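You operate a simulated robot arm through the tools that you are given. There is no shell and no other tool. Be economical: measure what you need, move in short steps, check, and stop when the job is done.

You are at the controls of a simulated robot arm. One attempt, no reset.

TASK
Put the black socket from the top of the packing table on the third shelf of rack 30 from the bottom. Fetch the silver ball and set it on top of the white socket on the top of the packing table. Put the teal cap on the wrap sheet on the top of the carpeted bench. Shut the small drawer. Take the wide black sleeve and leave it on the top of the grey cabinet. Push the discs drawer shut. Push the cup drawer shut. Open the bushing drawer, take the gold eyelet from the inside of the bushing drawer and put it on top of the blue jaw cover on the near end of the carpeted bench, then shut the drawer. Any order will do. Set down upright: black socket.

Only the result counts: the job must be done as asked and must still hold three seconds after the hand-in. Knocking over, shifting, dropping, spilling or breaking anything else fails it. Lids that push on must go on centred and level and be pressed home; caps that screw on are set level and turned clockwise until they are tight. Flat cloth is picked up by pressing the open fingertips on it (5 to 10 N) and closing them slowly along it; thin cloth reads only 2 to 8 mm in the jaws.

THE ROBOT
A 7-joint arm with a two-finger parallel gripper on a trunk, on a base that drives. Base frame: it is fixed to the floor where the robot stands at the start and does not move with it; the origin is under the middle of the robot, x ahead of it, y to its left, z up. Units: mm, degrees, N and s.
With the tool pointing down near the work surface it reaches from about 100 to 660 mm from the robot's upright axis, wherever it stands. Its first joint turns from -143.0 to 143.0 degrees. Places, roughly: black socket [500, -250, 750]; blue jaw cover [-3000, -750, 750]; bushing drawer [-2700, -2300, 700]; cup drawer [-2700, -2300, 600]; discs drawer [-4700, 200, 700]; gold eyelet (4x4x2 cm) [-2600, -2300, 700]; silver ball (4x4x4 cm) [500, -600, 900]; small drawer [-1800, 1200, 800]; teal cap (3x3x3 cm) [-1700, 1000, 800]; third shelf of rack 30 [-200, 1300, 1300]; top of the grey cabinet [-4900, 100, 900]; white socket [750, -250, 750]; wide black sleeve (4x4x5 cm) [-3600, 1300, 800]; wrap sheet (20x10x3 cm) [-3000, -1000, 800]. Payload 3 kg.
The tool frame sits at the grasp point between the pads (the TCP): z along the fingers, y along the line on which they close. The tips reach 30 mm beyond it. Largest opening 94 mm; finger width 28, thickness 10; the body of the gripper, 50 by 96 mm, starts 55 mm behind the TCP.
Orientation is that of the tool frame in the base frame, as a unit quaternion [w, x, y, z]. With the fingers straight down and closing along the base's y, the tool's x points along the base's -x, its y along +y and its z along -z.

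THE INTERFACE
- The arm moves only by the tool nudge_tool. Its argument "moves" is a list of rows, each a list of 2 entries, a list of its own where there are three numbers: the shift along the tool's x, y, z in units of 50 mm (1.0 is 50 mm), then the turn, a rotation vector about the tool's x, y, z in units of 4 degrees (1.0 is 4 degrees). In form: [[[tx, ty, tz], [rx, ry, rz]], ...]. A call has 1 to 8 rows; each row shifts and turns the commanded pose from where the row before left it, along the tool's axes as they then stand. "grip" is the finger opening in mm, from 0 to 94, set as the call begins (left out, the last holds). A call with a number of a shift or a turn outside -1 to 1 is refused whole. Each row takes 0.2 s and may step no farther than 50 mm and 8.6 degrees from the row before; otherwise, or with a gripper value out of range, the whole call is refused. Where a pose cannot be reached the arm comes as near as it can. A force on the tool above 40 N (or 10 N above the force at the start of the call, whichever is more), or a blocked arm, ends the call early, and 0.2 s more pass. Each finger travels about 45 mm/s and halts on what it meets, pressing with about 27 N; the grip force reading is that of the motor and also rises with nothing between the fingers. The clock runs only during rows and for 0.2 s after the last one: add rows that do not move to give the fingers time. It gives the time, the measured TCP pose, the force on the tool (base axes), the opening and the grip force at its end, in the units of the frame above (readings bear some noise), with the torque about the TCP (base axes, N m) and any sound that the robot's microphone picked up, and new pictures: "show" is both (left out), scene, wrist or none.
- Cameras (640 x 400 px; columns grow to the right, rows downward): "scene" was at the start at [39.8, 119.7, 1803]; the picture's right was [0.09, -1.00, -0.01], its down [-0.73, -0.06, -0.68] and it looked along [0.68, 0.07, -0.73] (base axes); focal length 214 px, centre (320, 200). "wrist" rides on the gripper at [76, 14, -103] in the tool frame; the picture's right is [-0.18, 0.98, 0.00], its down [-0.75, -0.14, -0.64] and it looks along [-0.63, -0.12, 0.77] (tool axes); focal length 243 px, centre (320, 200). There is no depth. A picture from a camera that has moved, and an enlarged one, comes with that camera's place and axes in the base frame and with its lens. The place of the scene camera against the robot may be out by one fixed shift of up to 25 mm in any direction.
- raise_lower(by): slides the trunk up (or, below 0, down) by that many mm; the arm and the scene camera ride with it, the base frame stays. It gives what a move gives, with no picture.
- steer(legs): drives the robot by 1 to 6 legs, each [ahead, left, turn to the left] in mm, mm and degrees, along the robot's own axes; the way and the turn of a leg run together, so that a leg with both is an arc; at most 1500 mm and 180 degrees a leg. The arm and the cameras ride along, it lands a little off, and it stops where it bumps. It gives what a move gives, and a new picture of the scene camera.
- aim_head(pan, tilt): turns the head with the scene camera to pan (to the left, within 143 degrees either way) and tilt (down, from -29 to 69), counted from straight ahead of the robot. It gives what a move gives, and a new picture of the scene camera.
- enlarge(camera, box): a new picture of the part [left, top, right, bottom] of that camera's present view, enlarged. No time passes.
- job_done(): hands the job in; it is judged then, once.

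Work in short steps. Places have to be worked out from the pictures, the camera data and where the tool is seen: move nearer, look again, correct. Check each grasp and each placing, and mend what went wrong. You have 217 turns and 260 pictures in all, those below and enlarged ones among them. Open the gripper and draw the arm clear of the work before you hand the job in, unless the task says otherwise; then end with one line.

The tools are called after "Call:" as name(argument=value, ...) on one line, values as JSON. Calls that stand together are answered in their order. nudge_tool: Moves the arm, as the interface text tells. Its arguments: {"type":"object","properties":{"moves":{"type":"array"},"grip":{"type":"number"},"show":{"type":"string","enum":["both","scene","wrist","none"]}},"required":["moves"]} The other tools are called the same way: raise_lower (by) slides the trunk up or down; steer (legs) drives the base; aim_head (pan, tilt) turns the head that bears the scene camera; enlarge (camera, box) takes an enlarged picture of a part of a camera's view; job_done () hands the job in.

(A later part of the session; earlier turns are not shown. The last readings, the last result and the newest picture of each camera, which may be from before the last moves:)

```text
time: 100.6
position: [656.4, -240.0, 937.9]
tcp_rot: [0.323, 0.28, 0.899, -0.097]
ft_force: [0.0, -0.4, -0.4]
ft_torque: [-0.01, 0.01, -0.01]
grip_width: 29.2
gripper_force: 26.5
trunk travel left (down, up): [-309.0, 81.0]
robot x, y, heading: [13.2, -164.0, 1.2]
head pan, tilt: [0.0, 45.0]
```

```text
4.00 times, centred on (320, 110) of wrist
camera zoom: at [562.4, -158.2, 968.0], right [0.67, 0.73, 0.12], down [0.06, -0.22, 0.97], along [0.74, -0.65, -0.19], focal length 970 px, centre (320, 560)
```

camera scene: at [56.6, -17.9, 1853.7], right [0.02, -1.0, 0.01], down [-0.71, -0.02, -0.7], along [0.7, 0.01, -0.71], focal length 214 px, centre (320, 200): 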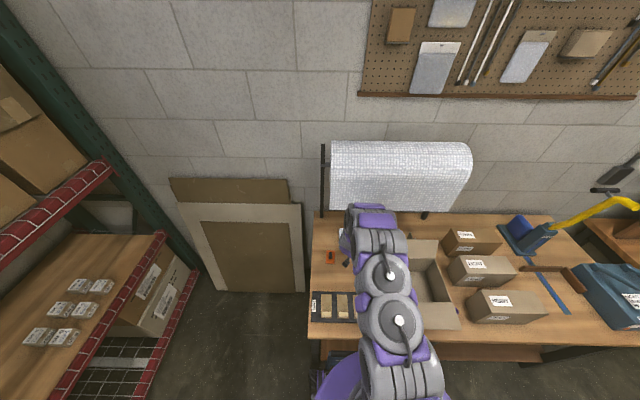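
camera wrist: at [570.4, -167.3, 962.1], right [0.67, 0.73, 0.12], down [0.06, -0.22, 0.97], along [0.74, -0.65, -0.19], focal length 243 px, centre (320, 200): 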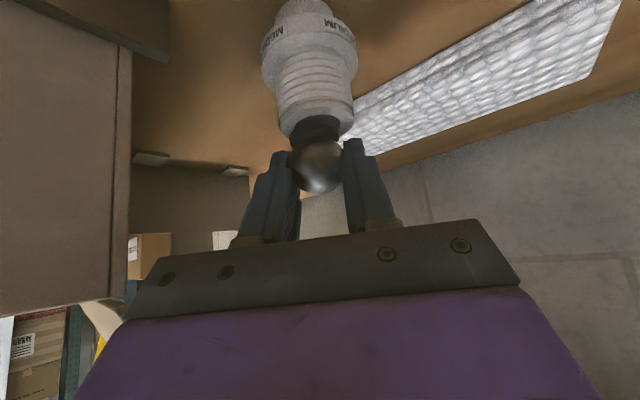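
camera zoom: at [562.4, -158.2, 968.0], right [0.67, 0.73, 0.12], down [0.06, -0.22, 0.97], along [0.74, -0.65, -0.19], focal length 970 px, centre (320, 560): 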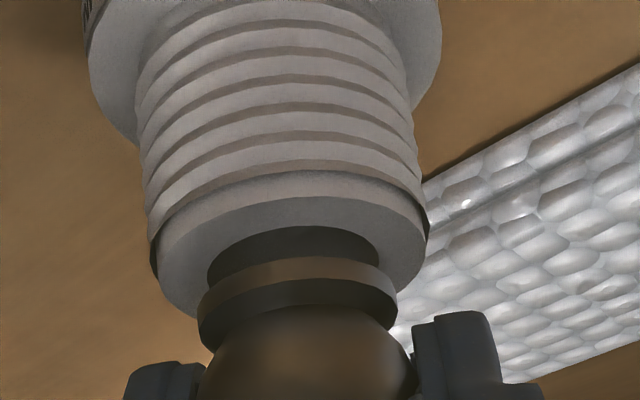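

Now the foot and ring centres coincide (≈[663.6,-245]). I lower gently to contact.

Call:
nudge_tool(moves=[[[0.038, 0, 0.046], [0, 0, 0]], [[0.025, 0, 0.031], [0, 0, 0]], [[0, 0, 0], [0, 0, 0]]], show="none")

Call:
enlarge(camera="wrist", box=[240, 60, 400, 160])

```text
time: 101.4
position: [656.7, -239.6, 933.7]
tcp_rot: [0.324, 0.28, 0.898, -0.098]
ft_force: [-0.5, 0.0, 7.9]
ft_torque: [-0.04, 0.0, 0.0]
grip_width: 29.2
gripper_force: 26.6
trunk travel left (down, up): [-309.0, 81.0]
robot x, y, heading: [11.6, -165.2, 1.0]
head pan, tilt: [0.0, 45.0]
```

```text
4.00 times, centred on (320, 110) of wrist
camera zoom: at [562.9, -158.1, 963.8], right [0.67, 0.73, 0.12], down [0.06, -0.22, 0.97], along [0.74, -0.65, -0.19], focal length 970 px, centre (320, 560)
```

zoom: 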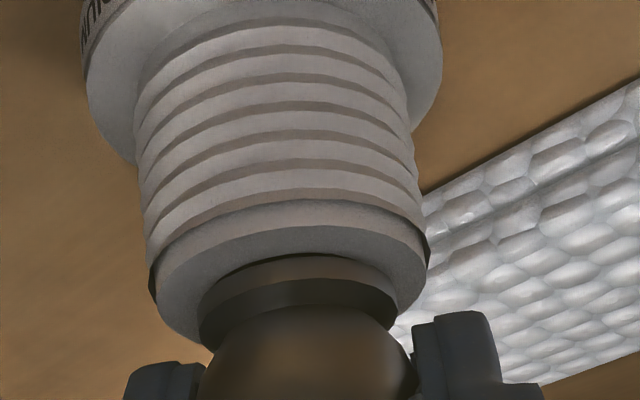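

Seated centrally with 8 N. I open and withdraw along the fingers.

Call:
nudge_tool(moves=[[[0, 0, 0], [0, 0, 0]], [[0, 0, 0], [0, 0, 0]], [[0, 0, 0], [0, 0, 0]], [[0, 0, -0.4], [0, 0, 0]], [[0, 0, -0.6], [0, 0, 0]], [[0, 0, -0.6], [0, 0, 0]], [[0, 0, 0], [0, 0, 0]]], show="wrist", grip=48)

```text
time: 103.0
position: [614.8, -211.6, 993.7]
tcp_rot: [0.324, 0.28, 0.898, -0.098]
ft_force: [-0.2, 0.6, -0.8]
ft_torque: [0.01, -0.01, 0.01]
grip_width: 47.7
gripper_force: 0.1
trunk travel left (down, up): [-309.0, 81.0]
robot x, y, heading: [15.4, -169.4, 1.2]
head pan, tilt: [0.0, 45.0]
camera wrist: at [521.1, -129.6, 1023.5], right [0.67, 0.73, 0.12], down [0.06, -0.22, 0.97], along [0.74, -0.65, -0.19], focal length 243 px, centre (320, 200)
```

wrist: 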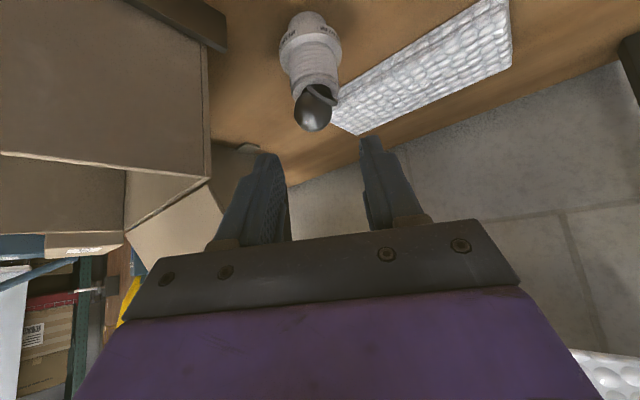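

Call:
enlarge(camera="wrist", box=[260, 40, 380, 140])

```text
4.00 times, centred on (320, 90) of wrist
camera zoom: at [521.1, -129.6, 1023.5], right [0.67, 0.73, 0.12], down [0.06, -0.22, 0.97], along [0.74, -0.65, -0.19], focal length 970 px, centre (320, 640)
```

zoom: 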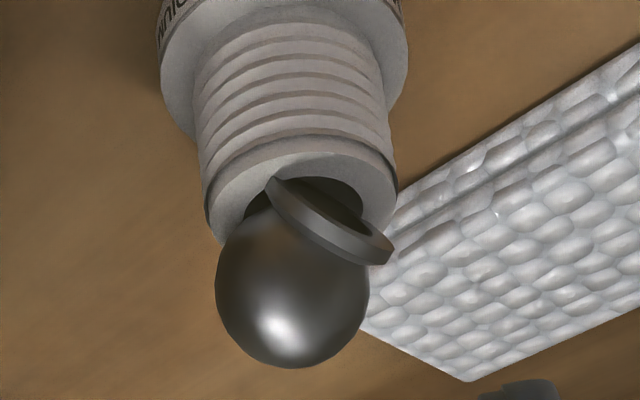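

The ball tipped over on release but rests in the socket's mouth. Orientation isn't prescribed for it, so I check from another spot whether it's stable.

Call:
nudge_tool(moves=[[[0.3, 0.4, -0.6], [0, 0, 0]], [[0.3, 0.4, -0.6], [0, 0, 0]], [[0, 0.5, 0], [0, 0, 0]], [[0, 0, 0], [0, 0, 0]]], show="none")

Call:
enlarge(camera="wrist", box=[200, 0, 360, 100])

```text
time: 104.0
position: [600.2, -123.1, 1019.6]
tcp_rot: [0.324, 0.28, 0.898, -0.098]
ft_force: [0.3, 0.3, -0.9]
ft_torque: [-0.03, 0.01, 0.03]
grip_width: 47.9
gripper_force: 0.0
trunk travel left (down, up): [-309.0, 81.0]
robot x, y, heading: [16.4, -164.2, 1.1]
head pan, tilt: [0.0, 45.0]
```

```text
4.00 times, centred on (280, 50) of wrist
camera zoom: at [507.6, -41.6, 1050.7], right [0.67, 0.73, 0.12], down [0.06, -0.22, 0.97], along [0.74, -0.65, -0.19], focal length 970 px, centre (480, 800)
```

zoom: 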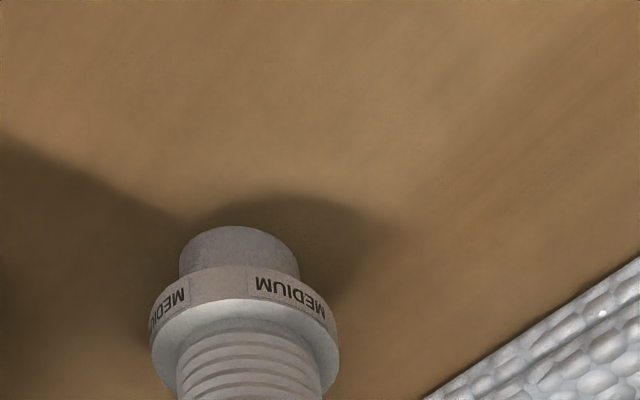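

Call:
enlarge(camera="wrist", box=[200, 60, 360, 160])

```text
4.00 times, centred on (280, 110) of wrist
camera zoom: at [507.6, -41.6, 1050.7], right [0.67, 0.73, 0.12], down [0.06, -0.22, 0.97], along [0.74, -0.65, -0.19], focal length 970 px, centre (480, 560)
```

zoom: 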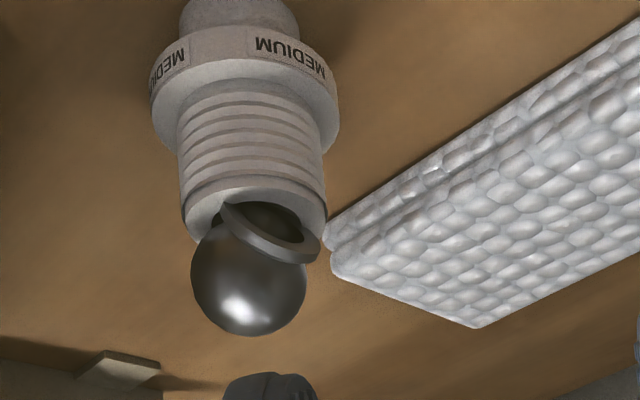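

It has stayed put. I want one low side view to judge how firmly the ball sits.

Call:
nudge_tool(moves=[[[0.2, -0.33, 0.75], [0, 0, 0]], [[0.2, -0.33, 0.75], [0, 0, 0]], [[0.2, -0.3, 0.7], [0, 0, 0]], [[0, 0, 0], [0, 0, 0]]], show="none")

Call:
enlarge(camera="wrist", box=[220, 60, 380, 160])

```text
time: 105.0
position: [615.3, -189.6, 915.5]
tcp_rot: [0.324, 0.28, 0.898, -0.098]
ft_force: [-1.1, 0.0, 0.7]
ft_torque: [0.02, 0.01, 0.03]
grip_width: 48.0
gripper_force: 0.0
trunk travel left (down, up): [-309.0, 81.0]
robot x, y, heading: [18.4, -163.8, 0.9]
head pan, tilt: [0.0, 45.0]
```

```text
4.00 times, centred on (300, 110) of wrist
camera zoom: at [521.6, -107.8, 946.8], right [0.67, 0.73, 0.12], down [0.06, -0.22, 0.97], along [0.74, -0.65, -0.19], focal length 970 px, centre (400, 560)
```

zoom: 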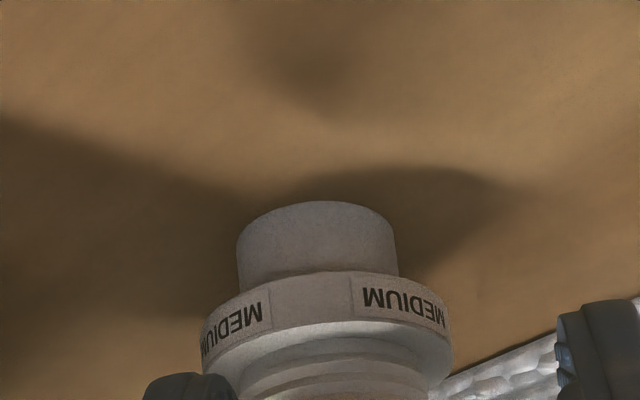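

Call:
enlarge(camera="wrist", box=[220, 140, 380, 240])

```text
4.00 times, centred on (300, 190) of wrist
camera zoom: at [521.6, -107.8, 946.8], right [0.67, 0.73, 0.12], down [0.06, -0.22, 0.97], along [0.74, -0.65, -0.19], focal length 970 px, centre (400, 240)
```

zoom: 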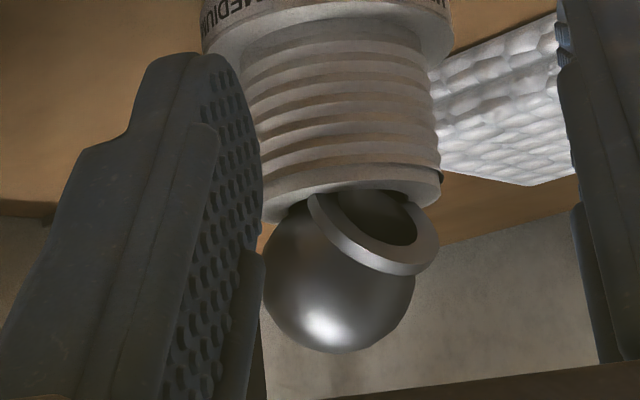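

The foot has tipped into the hole and is wedged there, so the ball is held stably on top of the socket; I accept this. I retract the arm and undo the yaw and lean.

Call:
nudge_tool(moves=[[[-0.2, 0.33, -0.75], [0, 0, 0]], [[-0.2, 0.33, -0.75], [0, 0, 0]], [[0.5, 0.2, -0.75], [0, 0, 0]], [[0.5, 0, -0.75], [0, 0, 0]], [[0.5, 0, -0.75], [-0.64, 0, -0.768]], [[0.5, 0, -0.75], [-0.64, 0, -0.768]], [[0.3, 0, -0.75], [-0.64, 0, -0.768]], [[0, 0, 0], [-0.64, 0, -0.768]]], show="none")

Call:
nudge_tool(moves=[[[0, 0, 0], [-0.64, 0, -0.768]], [[0, 0, 0], [-0.64, 0, -0.768]], [[0, 0, 0], [-0.64, 0, -0.768]], [[0, 0, 0], [-0.64, 0, -0.768]], [[0, 0, 0], [0, 1, 0]], [[0, 0, 0], [0, 1, 0]], [[0, 0, 0], [0, 1, 0]], [[0, 0, 0], [0, 1, 0]]], show="none")

Call:
nudge_tool(moves=[[[0, 0, 0], [0, 1, 0]], [[0, 0, 0], [0, 1, 0]], [[0, 0, 0], [0, 1, 0]], [[0, 0, 0], [0, 1, 0]], [[0, 0, 0], [0, 1, 0]], [[0, 0, 0], [0, 1, 0]], [[0, 0, 0], [0, 0, 0]]], show="none")

Call:
aim_head(pan=110, tilt=25)

```text
time: 106.8
position: [434.2, -23.1, 1057.4]
tcp_rot: [0.332, 0.184, 0.923, -0.065]
ft_force: [-0.6, 0.1, 0.0]
ft_torque: [0.0, 0.02, 0.02]
grip_width: 48.1
gripper_force: 0.0
out of reach, approached as far as the arm can: row 8
trunk travel left (down, up): [-309.0, 81.0]
robot x, y, heading: [12.6, -164.7, 0.9]
head pan, tilt: [0.0, 45.0]
```

```text
time: 108.6
position: [443.9, -0.5, 1061.6]
tcp_rot: [0.202, 0.159, 0.966, -0.031]
ft_force: [-0.1, -0.1, -1.0]
ft_torque: [-0.02, 0.0, 0.02]
grip_width: 47.9
gripper_force: 0.1
out of reach, approached as far as the arm can: row 1, 2, 3, 4
trunk travel left (down, up): [-309.0, 81.0]
robot x, y, heading: [17.4, -165.1, 0.9]
head pan, tilt: [0.0, 45.0]
```

```text
time: 110.2
position: [442.5, -3.0, 1061.5]
tcp_rot: [-0.003, 0.161, 0.987, 0.003]
ft_force: [0.1, -0.2, -0.3]
ft_torque: [0.02, 0.02, -0.02]
grip_width: 48.1
gripper_force: 0.1
trunk travel left (down, up): [-309.0, 81.0]
robot x, y, heading: [17.5, -168.1, 1.2]
head pan, tilt: [0.0, 45.0]
```

```text
time: 112.1
position: [443.0, -1.4, 1061.7]
tcp_rot: [-0.002, 0.161, 0.987, 0.004]
ft_force: [0.1, 0.5, 0.4]
ft_torque: [-0.03, 0.01, 0.02]
grip_width: 48.0
gripper_force: 0.1
trunk travel left (down, up): [-309.0, 81.0]
robot x, y, heading: [11.3, -162.9, 1.0]
head pan, tilt: [110.0, 25.0]
camera scene: at [-59.1, 57.1, 1885.1], right [0.93, 0.36, 0.0], down [0.15, -0.4, -0.91], along [-0.33, 0.85, -0.42], focal length 214 px, centre (320, 200)
```

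scene: 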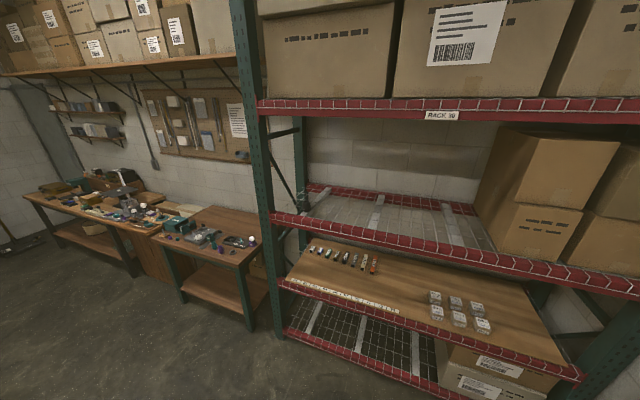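

I check in this view whether the black socket still stands on the third shelf.

Call:
enlarge(camera="scene", box=[240, 150, 480, 300])

Call:
enlarge(camera="scene", box=[20, 140, 280, 300])

```text
2.67 times, centred on (360, 225) of scene
camera zoom: at [-59.1, 57.1, 1885.1], right [0.93, 0.36, 0.0], down [0.15, -0.4, -0.91], along [-0.33, 0.85, -0.42], focal length 572 px, centre (213, 133)
```

zoom: 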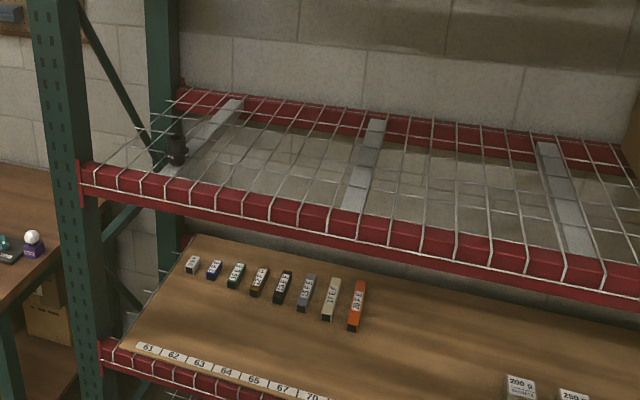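

```text
2.46 times, centred on (150, 220) of scene
camera zoom: at [-59.1, 57.1, 1885.1], right [0.93, 0.36, 0.0], down [0.15, -0.4, -0.91], along [-0.33, 0.85, -0.42], focal length 528 px, centre (738, 151)
```

zoom: 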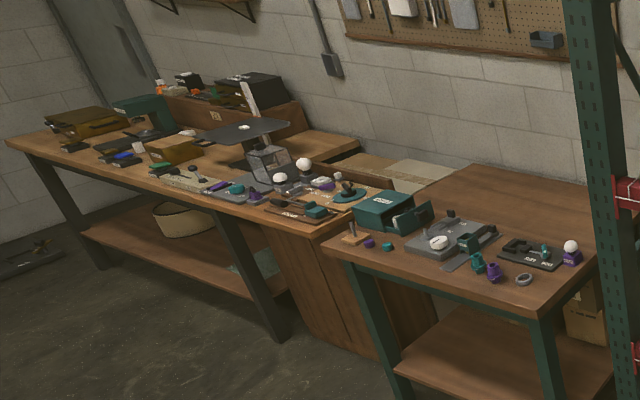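

The socket is fine. The bench with the teal cap and a teal drawer box is near x≈-1800, y≈1100. I turn left 89° and strafe along the aisle.

Call:
steer(legs=[[0, 0, 89], [0, 1500, 0], [150, 250, 0]])

Call:
aim_head(pan=0, tilt=40)

```text
time: 114.7
position: [205.5, 216.7, 1067.7]
tcp_rot: [-0.016, -0.229, 0.973, 0.021]
ft_force: [0.3, 0.3, 0.3]
ft_torque: [0.01, 0.04, 0.05]
grip_width: 48.0
gripper_force: 0.1
trunk travel left (down, up): [-309.0, 81.0]
robot x, y, heading: [-6.6, -171.2, 46.2]
head pan, tilt: [110.0, 25.0]
stopped in leg 1: the robot was blocked; the commanded pose is now the measured one
camera scene: at [-237.0, -51.5, 1883.9], right [0.4, 0.92, -0.01], down [0.39, -0.18, -0.9], along [-0.83, 0.36, -0.43], focal length 214 px, centre (320, 200)
```

scene: 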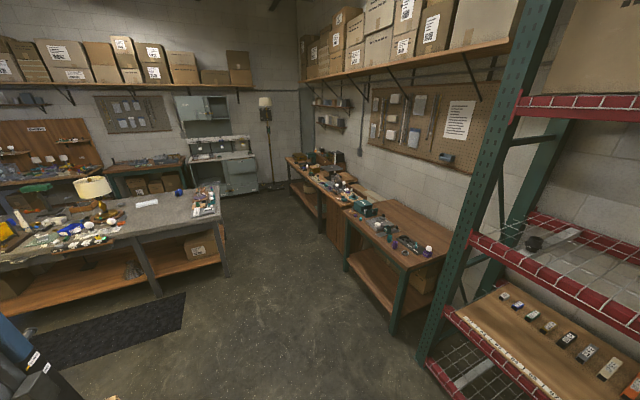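

```text
time: 116.5
position: [200.6, 219.9, 1068.0]
tcp_rot: [-0.013, -0.231, 0.973, 0.019]
ft_force: [0.1, 0.7, 0.1]
ft_torque: [-0.02, -0.01, -0.02]
grip_width: 48.0
gripper_force: 0.0
trunk travel left (down, up): [-309.0, 81.0]
robot x, y, heading: [-6.4, -172.2, 46.5]
head pan, tilt: [0.0, 40.0]
camera scene: at [-101.7, -20.8, 1860.1], right [0.72, -0.69, 0.02], down [-0.44, -0.47, -0.76], along [0.54, 0.55, -0.64], focal length 214 px, centre (320, 200)
```

scene: 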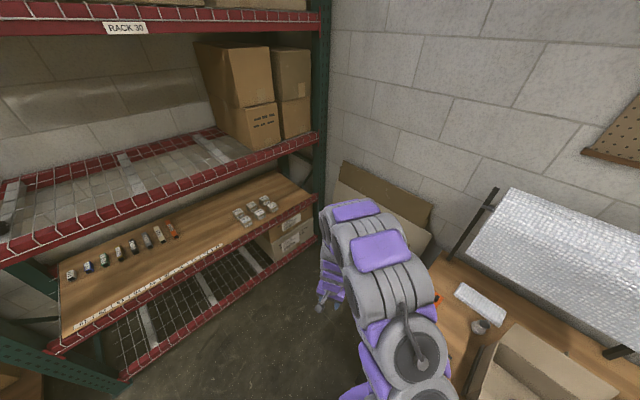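

Turning so close to the table, the base bumped it at 46°. I move straight away from the table and then finish the turn; first a check of the ball.

Call:
enlarge(camera="scene", box=[400, 240, 640, 390])

Call:
steer(legs=[[-243, 252, 0], [0, 0, 43.5]])

```text
2.67 times, centred on (520, 315) of scene
camera zoom: at [-101.7, -20.8, 1860.1], right [0.72, -0.69, 0.02], down [-0.44, -0.47, -0.76], along [0.54, 0.55, -0.64], focal length 572 px, centre (-213, -107)
```

zoom: 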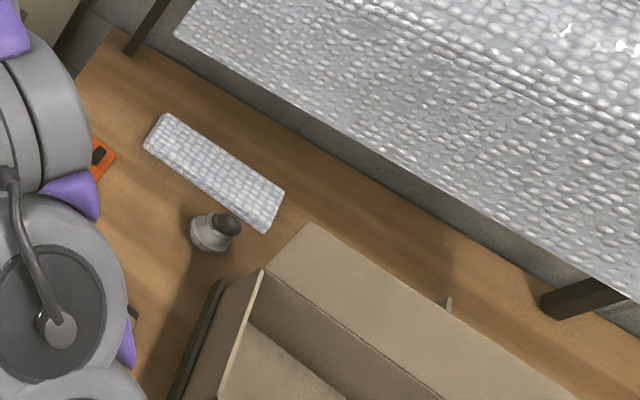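

```text
time: 120.8
position: [-497.1, 245.8, 1066.2]
tcp_rot: [-0.013, -0.575, 0.818, 0.009]
ft_force: [-0.5, -0.2, 1.3]
ft_torque: [0.03, -0.03, 0.01]
grip_width: 47.9
gripper_force: 0.1
trunk travel left (down, up): [-309.0, 81.0]
robot x, y, heading: [-359.9, -187.0, 89.5]
head pan, tilt: [0.0, 40.0]
camera scene: at [-540.7, -129.8, 1859.9], right [1.0, -0.01, 0.01], down [0.0, -0.64, -0.76], along [0.01, 0.76, -0.64], focal length 214 px, centre (320, 200)
```

scene: 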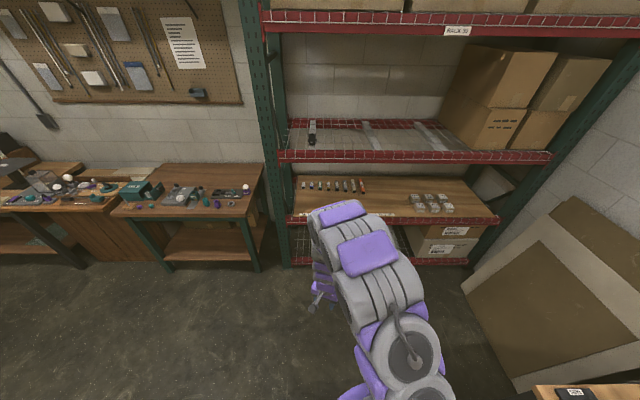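

The ball is still on the socket. I strafe left 1350 mm and go forward 330 mm toward the bench with the teal box.

Call:
steer(legs=[[0, 1350, 0], [330, 0, 0]])

Call:
enlarge(camera="scene", box=[100, 150, 500, 400])

```text
time: 129.2
position: [-1789.2, 603.4, 1067.8]
tcp_rot: [-0.018, -0.567, 0.824, 0.014]
ft_force: [-0.7, 0.1, -0.3]
ft_torque: [-0.02, 0.03, -0.02]
grip_width: 47.9
gripper_force: 0.1
trunk travel left (down, up): [-309.0, 81.0]
robot x, y, heading: [-1677.4, 168.8, 88.4]
head pan, tilt: [0.0, 40.0]
camera scene: at [-1820.4, 228.8, 1862.5], right [1.0, -0.03, 0.0], down [-0.02, -0.64, -0.76], along [0.02, 0.76, -0.64], focal length 214 px, centre (320, 200)
```

scene: 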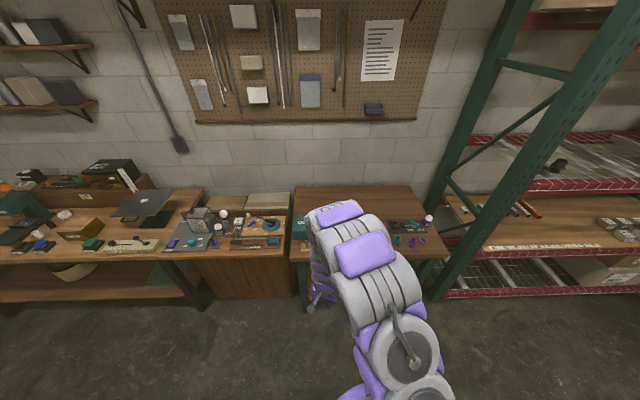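

```text
1.60 times, centred on (300, 275) of scene
camera zoom: at [-1820.4, 228.8, 1862.5], right [1.0, -0.03, 0.0], down [-0.02, -0.64, -0.76], along [0.02, 0.76, -0.64], focal length 343 px, centre (352, 80)
```

zoom: 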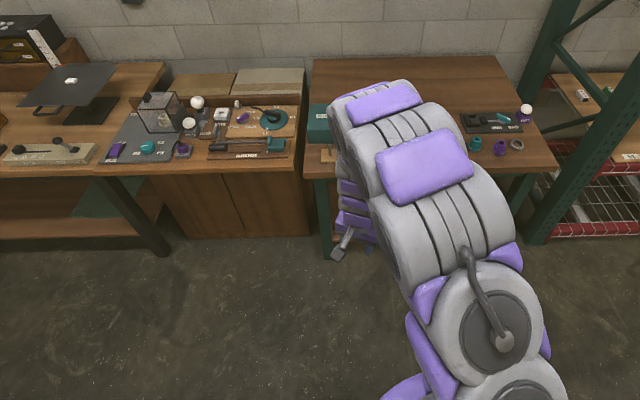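

I square up the wrist (undo the residual 18° yaw) and raise it for an overview with the wrist camera.

Call:
nudge_tool(moves=[[[0, 0, -0.7], [0, 0, -0.93]], [[0, 0, -0.7], [0, 0, -0.93]], [[0, 0, -0.7], [0, 0, -0.93]], [[0, 0, -0.7], [0, 0, -0.93]], [[0, 0, 0], [0, 0, -0.93]], [[0, 0, 0], [0, 0, 0]]], show="wrist")

Call:
enlarge(camera="wrist", box=[120, 60, 520, 220])

```text
time: 130.6
position: [-1781.5, 601.4, 1207.3]
tcp_rot: [-0.014, -0.693, 0.721, 0.017]
ft_force: [0.9, 0.3, 0.0]
ft_torque: [0.0, -0.01, 0.0]
grip_width: 48.1
gripper_force: 0.0
trunk travel left (down, up): [-309.0, 81.0]
robot x, y, heading: [-1673.6, 175.4, 88.6]
head pan, tilt: [0.0, 40.0]
camera wrist: at [-1793.2, 525.4, 1310.3], right [-0.97, 0.22, 0.04], down [0.2, 0.74, 0.64], along [0.11, 0.63, -0.77], focal length 243 px, centre (320, 200)
```

wrist: 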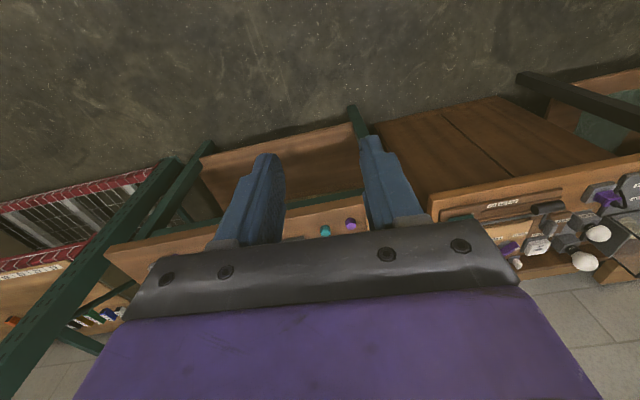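

```text
1.60 times, centred on (320, 140) of wrist
camera zoom: at [-1793.2, 525.4, 1310.3], right [-0.97, 0.22, 0.04], down [0.2, 0.74, 0.64], along [0.11, 0.63, -0.77], focal length 388 px, centre (320, 296)
```

zoom: 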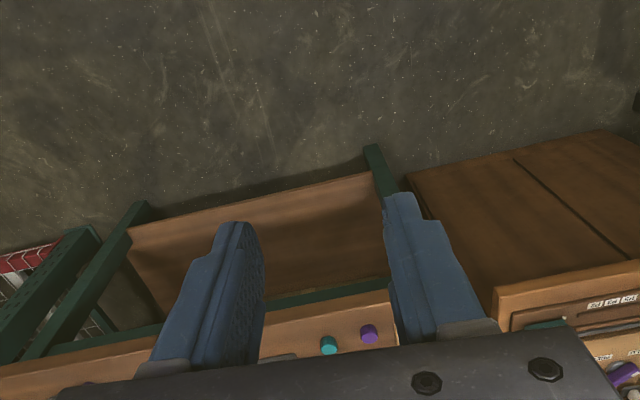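

Teal cap is at ≈[-1715,1018]. I drive 200 mm ahead and open the fingers for a better overview of the drawer.

Call:
steer(legs=[[220, 0, 1.4]])

Call:
nudge_tool(moves=[[[0, 0, -0.5], [0, 0, 0]], [[0, 0, -0.5], [0, 0, 0]], [[0, 0, -0.5], [0, 0, 0]]], show="wrist", grip=94)

```text
time: 132.3
position: [-1793.0, 817.0, 1207.9]
tcp_rot: [-0.013, -0.702, 0.712, 0.014]
ft_force: [0.2, 0.2, 0.0]
ft_torque: [-0.04, 0.02, -0.05]
grip_width: 48.1
gripper_force: 0.0
trunk travel left (down, up): [-309.0, 81.0]
robot x, y, heading: [-1671.6, 391.1, 89.8]
head pan, tilt: [0.0, 40.0]
camera scene: at [-1833.4, 442.2, 1861.4], right [1.0, 0.0, 0.0], down [0.0, -0.64, -0.76], along [0.01, 0.76, -0.64], focal length 214 px, centre (320, 200)
```

scene: 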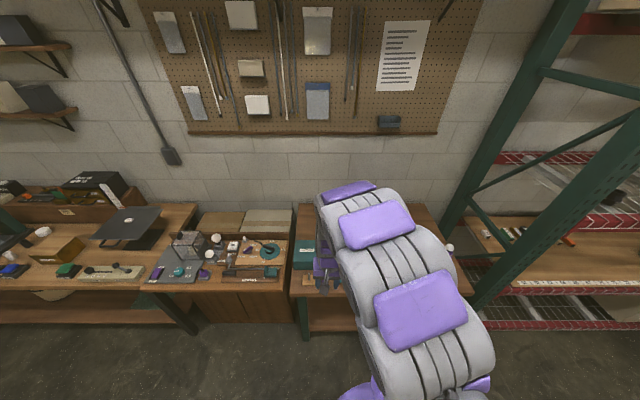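

```text
time: 133.1
position: [-1789.0, 814.8, 1284.0]
tcp_rot: [-0.013, -0.702, 0.712, 0.016]
ft_force: [-0.2, -0.3, -0.4]
ft_torque: [0.02, 0.0, 0.0]
grip_width: 94.0
gripper_force: 0.1
trunk travel left (down, up): [-309.0, 81.0]
robot x, y, heading: [-1674.6, 387.8, 89.7]
head pan, tilt: [0.0, 40.0]
camera wrist: at [-1799.2, 737.8, 1386.8], right [-0.98, 0.2, 0.04], down [0.18, 0.75, 0.64], along [0.1, 0.63, -0.77], focal length 243 px, centre (320, 200)
```

wrist: 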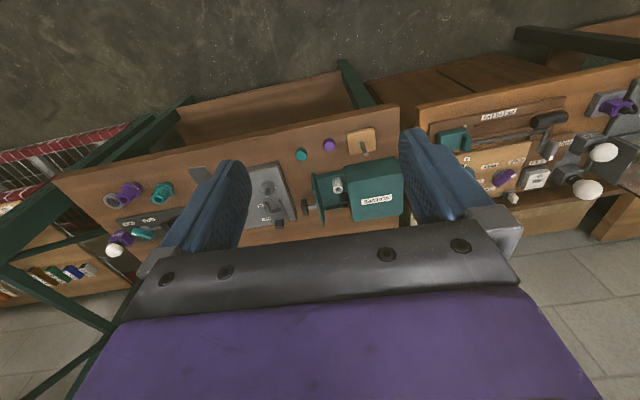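

Call:
enlarge(camera="wrist", box=[220, 120, 420, 250])

```text
3.08 times, centred on (320, 185) of wrist
camera zoom: at [-1799.2, 737.8, 1386.8], right [-0.98, 0.2, 0.04], down [0.18, 0.75, 0.64], along [0.1, 0.63, -0.77], focal length 746 px, centre (320, 246)
```

zoom: 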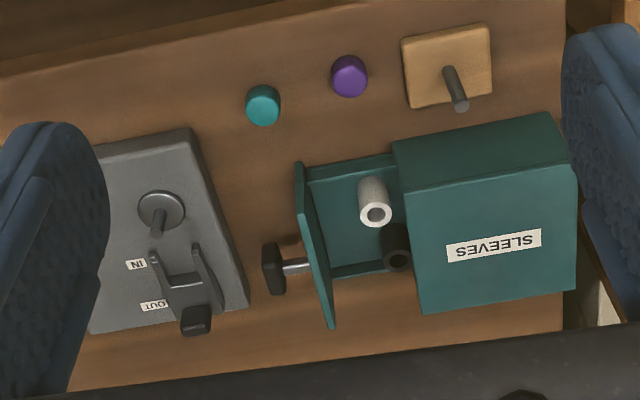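

The small drawer is the SLEEVES box's drawer, opening toward +x with its front at x≈-1720, y≈1100-1200; table top ≈820. I drive 120 mm closer and lower with closed fingers toward the +x side of the drawer front.

Call:
steer(legs=[[125, 0, 0]])

Call:
nudge_tool(moves=[[[-0.6, -0.3, 0.6], [0, 0, 0]], [[-0.6, -0.3, 0.6], [0, 0, 0]], [[-0.6, -0.3, 0.6], [0, 0, 0]], [[-0.4, -0.3, 0.6], [0, 0, 0]], [[0, 0, 0.9], [0, 0, 0]], [[0, 0, 0], [0, 0, 0]]], show="wrist", grip=0)

```text
time: 134.3
position: [-1781.6, 940.4, 1284.2]
tcp_rot: [-0.015, -0.702, 0.712, 0.017]
ft_force: [0.2, -0.3, -0.4]
ft_torque: [-0.03, -0.01, 0.0]
grip_width: 94.0
gripper_force: 0.1
trunk travel left (down, up): [-309.0, 81.0]
robot x, y, heading: [-1676.7, 512.3, 89.6]
head pan, tilt: [0.0, 40.0]
camera scene: at [-1823.3, 565.9, 1862.0], right [1.0, -0.01, 0.0], down [0.0, -0.64, -0.76], along [0.0, 0.76, -0.64], focal length 214 px, centre (320, 200)
```

scene: 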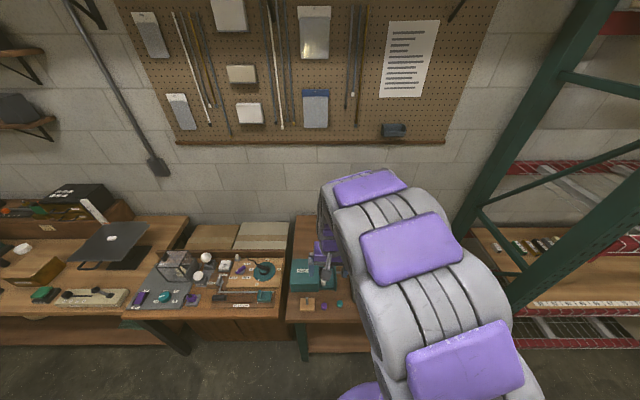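

```text
time: 135.7
position: [-1732.4, 1046.5, 1115.8]
tcp_rot: [-0.013, -0.702, 0.712, 0.016]
ft_force: [-0.3, 0.6, -0.4]
ft_torque: [0.0, -0.02, 0.02]
grip_width: 0.0
gripper_force: 25.9
trunk travel left (down, up): [-309.0, 81.0]
robot x, y, heading: [-1672.3, 514.4, 89.8]
head pan, tilt: [0.0, 40.0]
camera wrist: at [-1741.8, 970.2, 1217.8], right [-0.98, 0.2, 0.04], down [0.18, 0.75, 0.64], along [0.1, 0.63, -0.77], focal length 243 px, centre (320, 200)
```

wrist: 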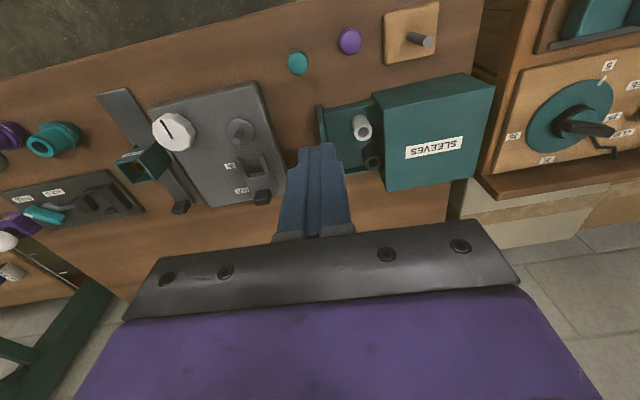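

Panel outer face x≈-1722, y from ≈1097; knob at y≈1187; panel top ≈875. I bring closed fingers to [-1685,1122], tips at about z 870, straightening the wrist roll as well.

Call:
nudge_tool(moves=[[[-0.25, -0.2, 0.7], [0.59, 0, 0]], [[-0.25, -0.2, 0.7], [0, 0, 0]], [[-0.25, -0.2, 0.7], [0, 0, 0]], [[-0.25, -0.2, 0.7], [0, 0, 0]], [[-0.25, -0.15, 0.7], [0, 0, 0]], [[-0.25, 0, 0.7], [0, 0, 0]], [[0, 0, 0], [0, 0, 0]]], show="wrist")

```text
time: 137.3
position: [-1681.9, 1122.0, 907.5]
tcp_rot: [0.001, -0.702, 0.712, 0.001]
ft_force: [0.8, 0.0, 0.0]
ft_torque: [0.01, 0.01, -0.03]
grip_width: 0.2
gripper_force: 27.7
trunk travel left (down, up): [-309.0, 81.0]
robot x, y, heading: [-1672.6, 515.5, 89.7]
head pan, tilt: [0.0, 40.0]
camera wrist: at [-1696.7, 1046.2, 1009.3], right [-0.98, 0.2, 0.0], down [0.15, 0.75, 0.64], along [0.13, 0.63, -0.76], focal length 243 px, centre (320, 200)
```

wrist: 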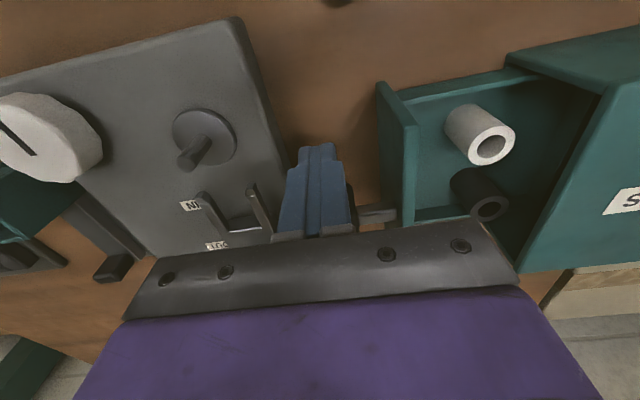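

The fingers are beside the panel (~30 mm gap). I lower 25 mm and push in −x gently.

Call:
nudge_tool(moves=[[[0, 0, 0.5], [0, 0, 0]], [[0, 0.5, 0], [0, 0, 0]], [[0, 0.4, 0], [0, 0, 0]], [[0, 0.4, 0], [0, 0, 0]], [[0, 0.4, 0], [0, 0, 0]], [[0, 0.4, 0], [0, 0, 0]], [[0, 0, 0], [0, 0, 0]]], show="wrist")

```text
time: 138.9
position: [-1787.5, 1124.0, 881.0]
tcp_rot: [0.0, -0.701, 0.713, 0.001]
ft_force: [-0.6, 0.6, 0.4]
ft_torque: [0.0, 0.01, -0.02]
grip_width: 0.0
gripper_force: 27.0
trunk travel left (down, up): [-309.0, 81.0]
robot x, y, heading: [-1668.1, 513.9, 89.6]
head pan, tilt: [0.0, 40.0]
camera wrist: at [-1802.5, 1047.9, 983.7], right [-0.98, 0.2, 0.0], down [0.15, 0.75, 0.64], along [0.13, 0.63, -0.77], focal length 243 px, centre (320, 200)
```

wrist: 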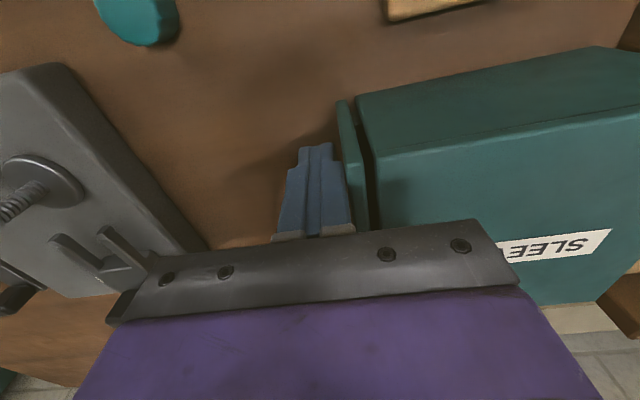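

Nearly closed. I push on with small steps until it stops.

Call:
nudge_tool(moves=[[[0, 0.12, 0], [0, 0, 0]], [[0, 0.1, 0], [0, 0, 0]], [[0, 0.1, 0], [0, 0, 0]], [[0, 0.06, 0], [0, 0, 0]], [[0, 0.06, 0], [0, 0, 0]], [[0, 0.06, 0], [0, 0, 0]]], show="wrist")

```text
time: 139.8
position: [-1792.8, 1125.4, 882.5]
tcp_rot: [0.001, -0.698, 0.716, -0.002]
ft_force: [38.2, 5.0, 2.0]
ft_torque: [-0.15, 0.78, 0.46]
grip_width: 0.0
gripper_force: 27.4
trunk travel left (down, up): [-309.0, 81.0]
robot x, y, heading: [-1671.8, 511.0, 89.4]
head pan, tilt: [0.0, 40.0]
stopped in row 4: the force on the tool passed its limit at 44 N (the readings are from after the stop); the commanded pose is now the measured one
camera wrist: at [-1808.4, 1047.8, 984.0], right [-0.98, 0.21, 0.0], down [0.16, 0.75, 0.64], along [0.14, 0.63, -0.77], focal length 243 px, centre (320, 200)
```

wrist: 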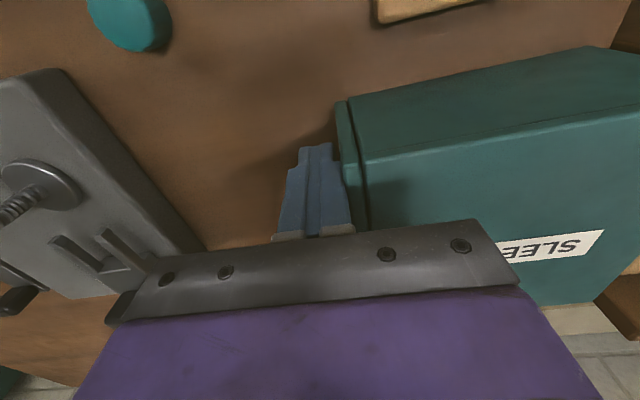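

The drawer is shut (44 N stop). I back off, lift, open to 60 and move above the teal cap near [-1715,1031].

Call:
nudge_tool(moves=[[[0, -0.5, 0], [0, 0, 0]], [[0, 0, -0.9], [0, 0, 0]], [[0, 0, -0.9], [0, 0, 0]], [[0.6, -0.3, 0], [0, 0, 0]], [[0.7, -0.3, 0], [0, 0, 0]], [[0.6, -0.35, 0], [0, 0, 0]], [[0, 0, 0], [0, 0, 0]]], show="wrist", grip=60)

Call:
enlarge(camera="wrist", box=[240, 30, 400, 130])

```text
time: 141.4
position: [-1730.8, 1028.1, 970.1]
tcp_rot: [0.001, -0.699, 0.715, -0.001]
ft_force: [0.2, 0.9, 0.3]
ft_torque: [0.0, 0.0, -0.03]
grip_width: 60.1
gripper_force: 0.1
trunk travel left (down, up): [-309.0, 81.0]
robot x, y, heading: [-1673.6, 514.2, 89.5]
head pan, tilt: [0.0, 40.0]
camera wrist: at [-1745.9, 951.0, 1071.9], right [-0.98, 0.2, 0.0], down [0.15, 0.75, 0.64], along [0.13, 0.63, -0.77], focal length 243 px, centre (320, 200)
```

wrist: 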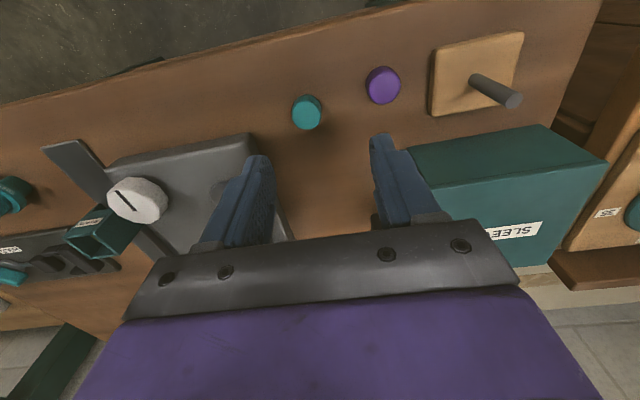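

```text
4.00 times, centred on (320, 80) of wrist
camera zoom: at [-1745.9, 951.0, 1071.9], right [-0.98, 0.2, 0.0], down [0.15, 0.75, 0.64], along [0.13, 0.63, -0.77], focal length 970 px, centre (320, 680)
```

zoom: 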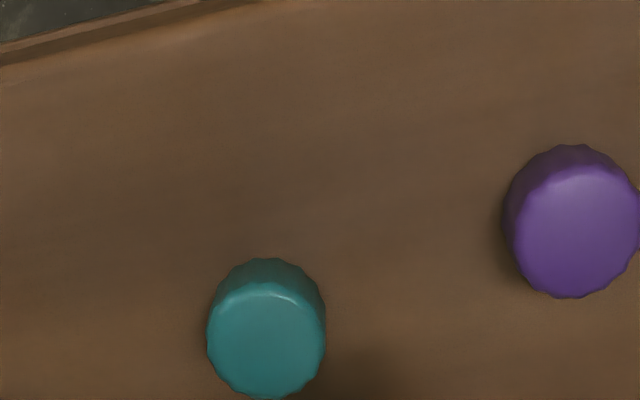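

Cap axis ≈[-1715,1034]. I go down to TCP z≈866.

Call:
nudge_tool(moves=[[[-0.12, -0.31, 0.7], [0, 0, 0]], [[0, 0, 0.7], [0, 0, 0]], [[0, 0, 0.65], [0, 0, 0]], [[0, 0, 0], [0, 0, 0]]], show="wrist")

```text
time: 142.4
position: [-1713.9, 1031.5, 867.3]
tcp_rot: [0.002, -0.699, 0.715, -0.001]
ft_force: [0.9, 0.1, 0.2]
ft_torque: [0.0, 0.01, 0.0]
grip_width: 60.1
gripper_force: 0.1
trunk travel left (down, up): [-309.0, 81.0]
robot x, y, heading: [-1670.8, 513.0, 89.6]
head pan, tilt: [0.0, 40.0]
camera wrist: at [-1730.4, 955.3, 969.8], right [-0.98, 0.21, 0.0], down [0.15, 0.75, 0.64], along [0.14, 0.63, -0.77], focal length 243 px, centre (320, 200)
```

wrist: 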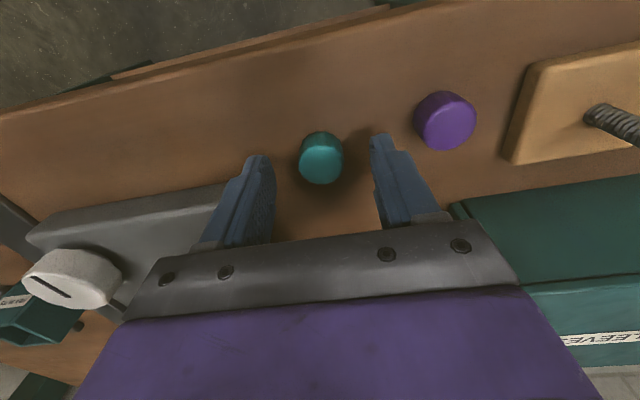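

The cap's top is about at tip level. I go down 14 mm more and close.

Call:
nudge_tool(moves=[[[0, 0, 0.15], [0, 0, 0]], [[-0.03, 0, 0.12], [0, 0, 0]], [[0, 0, 0], [0, 0, 0]]], show="none")

Call:
nudge_tool(moves=[[[0, 0, 0], [0, 0, 0]], [[0, 0, 0], [0, 0, 0]], [[0, 0, 0], [0, 0, 0]], [[0, 0, 0], [0, 0, 0]]], show="wrist", grip=10)

```text
time: 143.2
position: [-1715.2, 1033.1, 855.9]
tcp_rot: [0.003, -0.7, 0.715, -0.001]
ft_force: [-0.6, 0.0, -0.4]
ft_torque: [0.02, -0.03, 0.01]
grip_width: 59.8
gripper_force: 0.2
trunk travel left (down, up): [-309.0, 81.0]
robot x, y, heading: [-1671.1, 512.1, 89.6]
head pan, tilt: [0.0, 40.0]
```

```text
time: 144.2
position: [-1714.9, 1032.7, 855.6]
tcp_rot: [0.002, -0.7, 0.714, -0.001]
ft_force: [0.4, -0.3, 0.9]
ft_torque: [0.02, 0.03, -0.01]
grip_width: 28.5
gripper_force: 26.9
trunk travel left (down, up): [-309.0, 81.0]
robot x, y, heading: [-1674.3, 513.2, 89.5]
head pan, tilt: [0.0, 40.0]
camera wrist: at [-1730.4, 957.1, 957.2], right [-0.98, 0.2, 0.0], down [0.15, 0.75, 0.64], along [0.13, 0.63, -0.77], focal length 243 px, centre (320, 200)
```

wrist: 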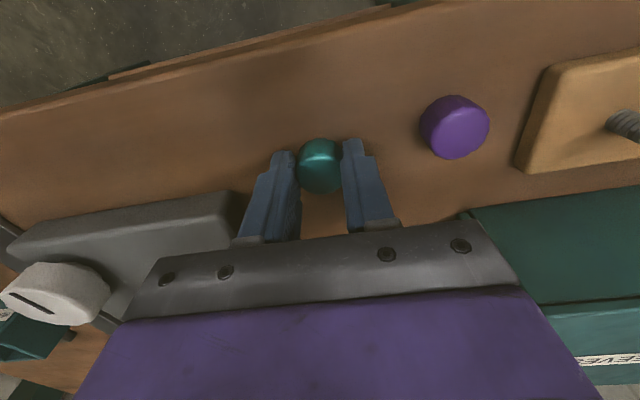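

Cap gripped (28.5 mm). I lift, back away 550 mm and turn left to look at the carpeted bench.

Call:
nudge_tool(moves=[[[0, 0, -0.8], [0, 0, 0]], [[0, 0, -0.9], [0, 0, 0]], [[0, 0, -0.9], [0, 0, 0]], [[0.3, 0, -0.9], [0, 0, 0]], [[0.5, 0, -0.8], [0, 0, 0]], [[0.5, 0, -0.8], [0, 0, 0]]], show="none")

Call:
steer(legs=[[-550, 0, 0], [0, 0, 90]])

Call:
aim_head(pan=40, tilt=30)

```text
time: 145.6
position: [-1716.4, 963.2, 1110.7]
tcp_rot: [0.002, -0.7, 0.715, 0.0]
ft_force: [-0.1, 0.3, -1.0]
ft_torque: [-0.02, -0.02, -0.03]
grip_width: 28.6
gripper_force: 27.4
trunk travel left (down, up): [-309.0, 81.0]
robot x, y, heading: [-1669.8, 514.5, 89.5]
head pan, tilt: [0.0, 40.0]
```

```text
time: 152.6
position: [-2127.1, -70.8, 1110.4]
tcp_rot: [-0.002, 1.0, -0.008, 0.0]
ft_force: [0.5, -0.3, -0.3]
ft_torque: [0.02, -0.01, -0.01]
grip_width: 28.7
gripper_force: 26.2
trunk travel left (down, up): [-309.0, 81.0]
robot x, y, heading: [-1675.4, -24.8, 179.8]
head pan, tilt: [0.0, 40.0]
camera scene: at [-1748.0, -172.9, 1861.8], right [0.0, 1.0, 0.0], down [0.64, 0.0, -0.76], along [-0.76, 0.0, -0.64], focal length 214 px, centre (320, 200)
```

scene: 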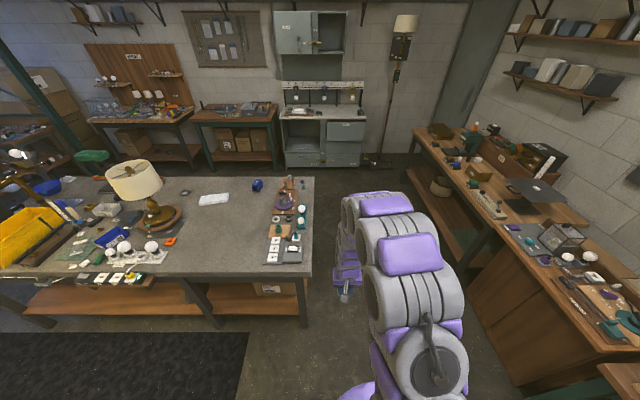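

```text
time: 153.6
position: [-2126.4, -71.4, 1110.6]
tcp_rot: [-0.003, 1.0, -0.008, -0.001]
ft_force: [0.5, -0.6, -0.1]
ft_torque: [-0.01, 0.02, 0.01]
grip_width: 28.5
gripper_force: 27.1
trunk travel left (down, up): [-309.0, 81.0]
robot x, y, heading: [-1678.8, -23.5, 179.8]
head pan, tilt: [40.0, 30.0]
camera scene: at [-1732.5, -231.1, 1877.1], right [-0.64, 0.77, 0.0], down [0.39, 0.32, -0.86], along [-0.66, -0.55, -0.5], focal length 214 px, centre (320, 200)
```

scene: 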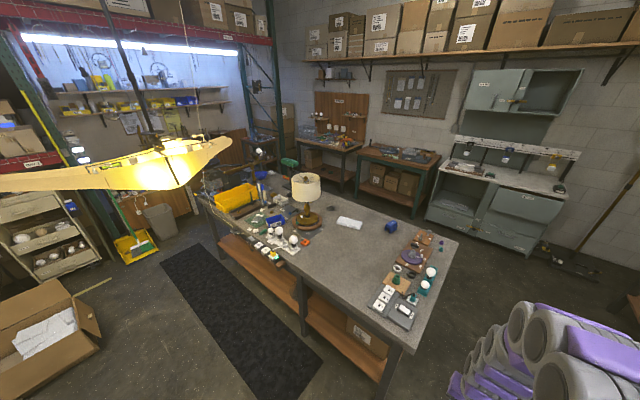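

The bench spans x≈-2350…-3235, starting at y≈-215; wrap sheet ≈[-2943,-959], blue jaw cover ≈[-3122,-673]; the far side (−x) gives the best reach. I drive around the bench's end.

Call:
steer(legs=[[0, -230, 0], [1500, 0, 0], [500, 0, 0], [0, 0, 180], [0, -700, 0]])

Call:
aim_head(pan=-20, tilt=45)

```text
time: 175.3
position: [-3212.6, -484.8, 1109.3]
tcp_rot: [0.001, 0.028, 1.0, -0.007]
ft_force: [0.3, 0.2, -0.8]
ft_torque: [-0.06, -0.01, -0.03]
grip_width: 28.5
gripper_force: 26.6
trunk travel left (down, up): [-309.0, 81.0]
robot x, y, heading: [-3669.1, -523.2, -2.2]
head pan, tilt: [40.0, 30.0]
camera scene: at [-3625.6, -318.1, 1875.5], right [0.61, -0.79, 0.01], down [-0.4, -0.31, -0.86], along [0.69, 0.52, -0.51], focal length 214 px, centre (320, 200)
```

scene: 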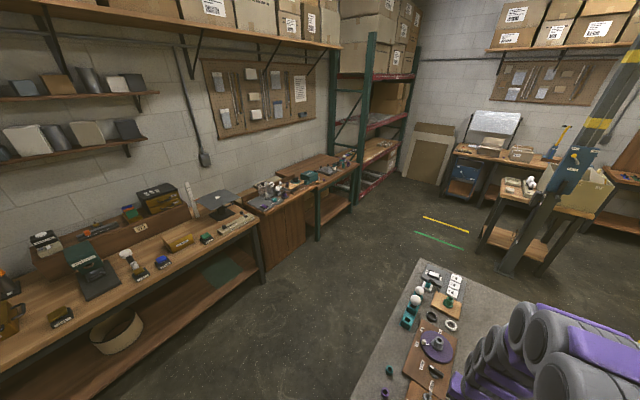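

```text
time: 176.7
position: [-3215.2, -499.6, 1113.4]
tcp_rot: [0.003, 0.028, 1.0, 0.0]
ft_force: [-0.3, -0.2, 0.8]
ft_torque: [0.01, 0.03, 0.0]
grip_width: 28.7
gripper_force: 27.0
trunk travel left (down, up): [-309.0, 81.0]
robot x, y, heading: [-3664.9, -529.9, -2.8]
head pan, tilt: [-20.0, 45.0]
camera scene: at [-3623.2, -426.7, 1855.0], right [-0.38, -0.92, 0.0], down [-0.66, 0.27, -0.71], along [0.65, -0.27, -0.71], focal length 214 px, centre (320, 200)
```

scene: 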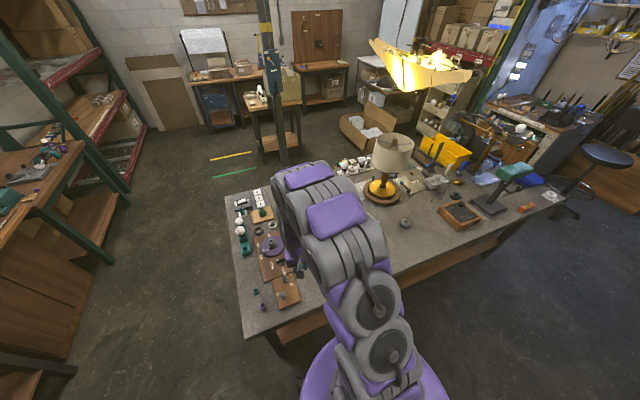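

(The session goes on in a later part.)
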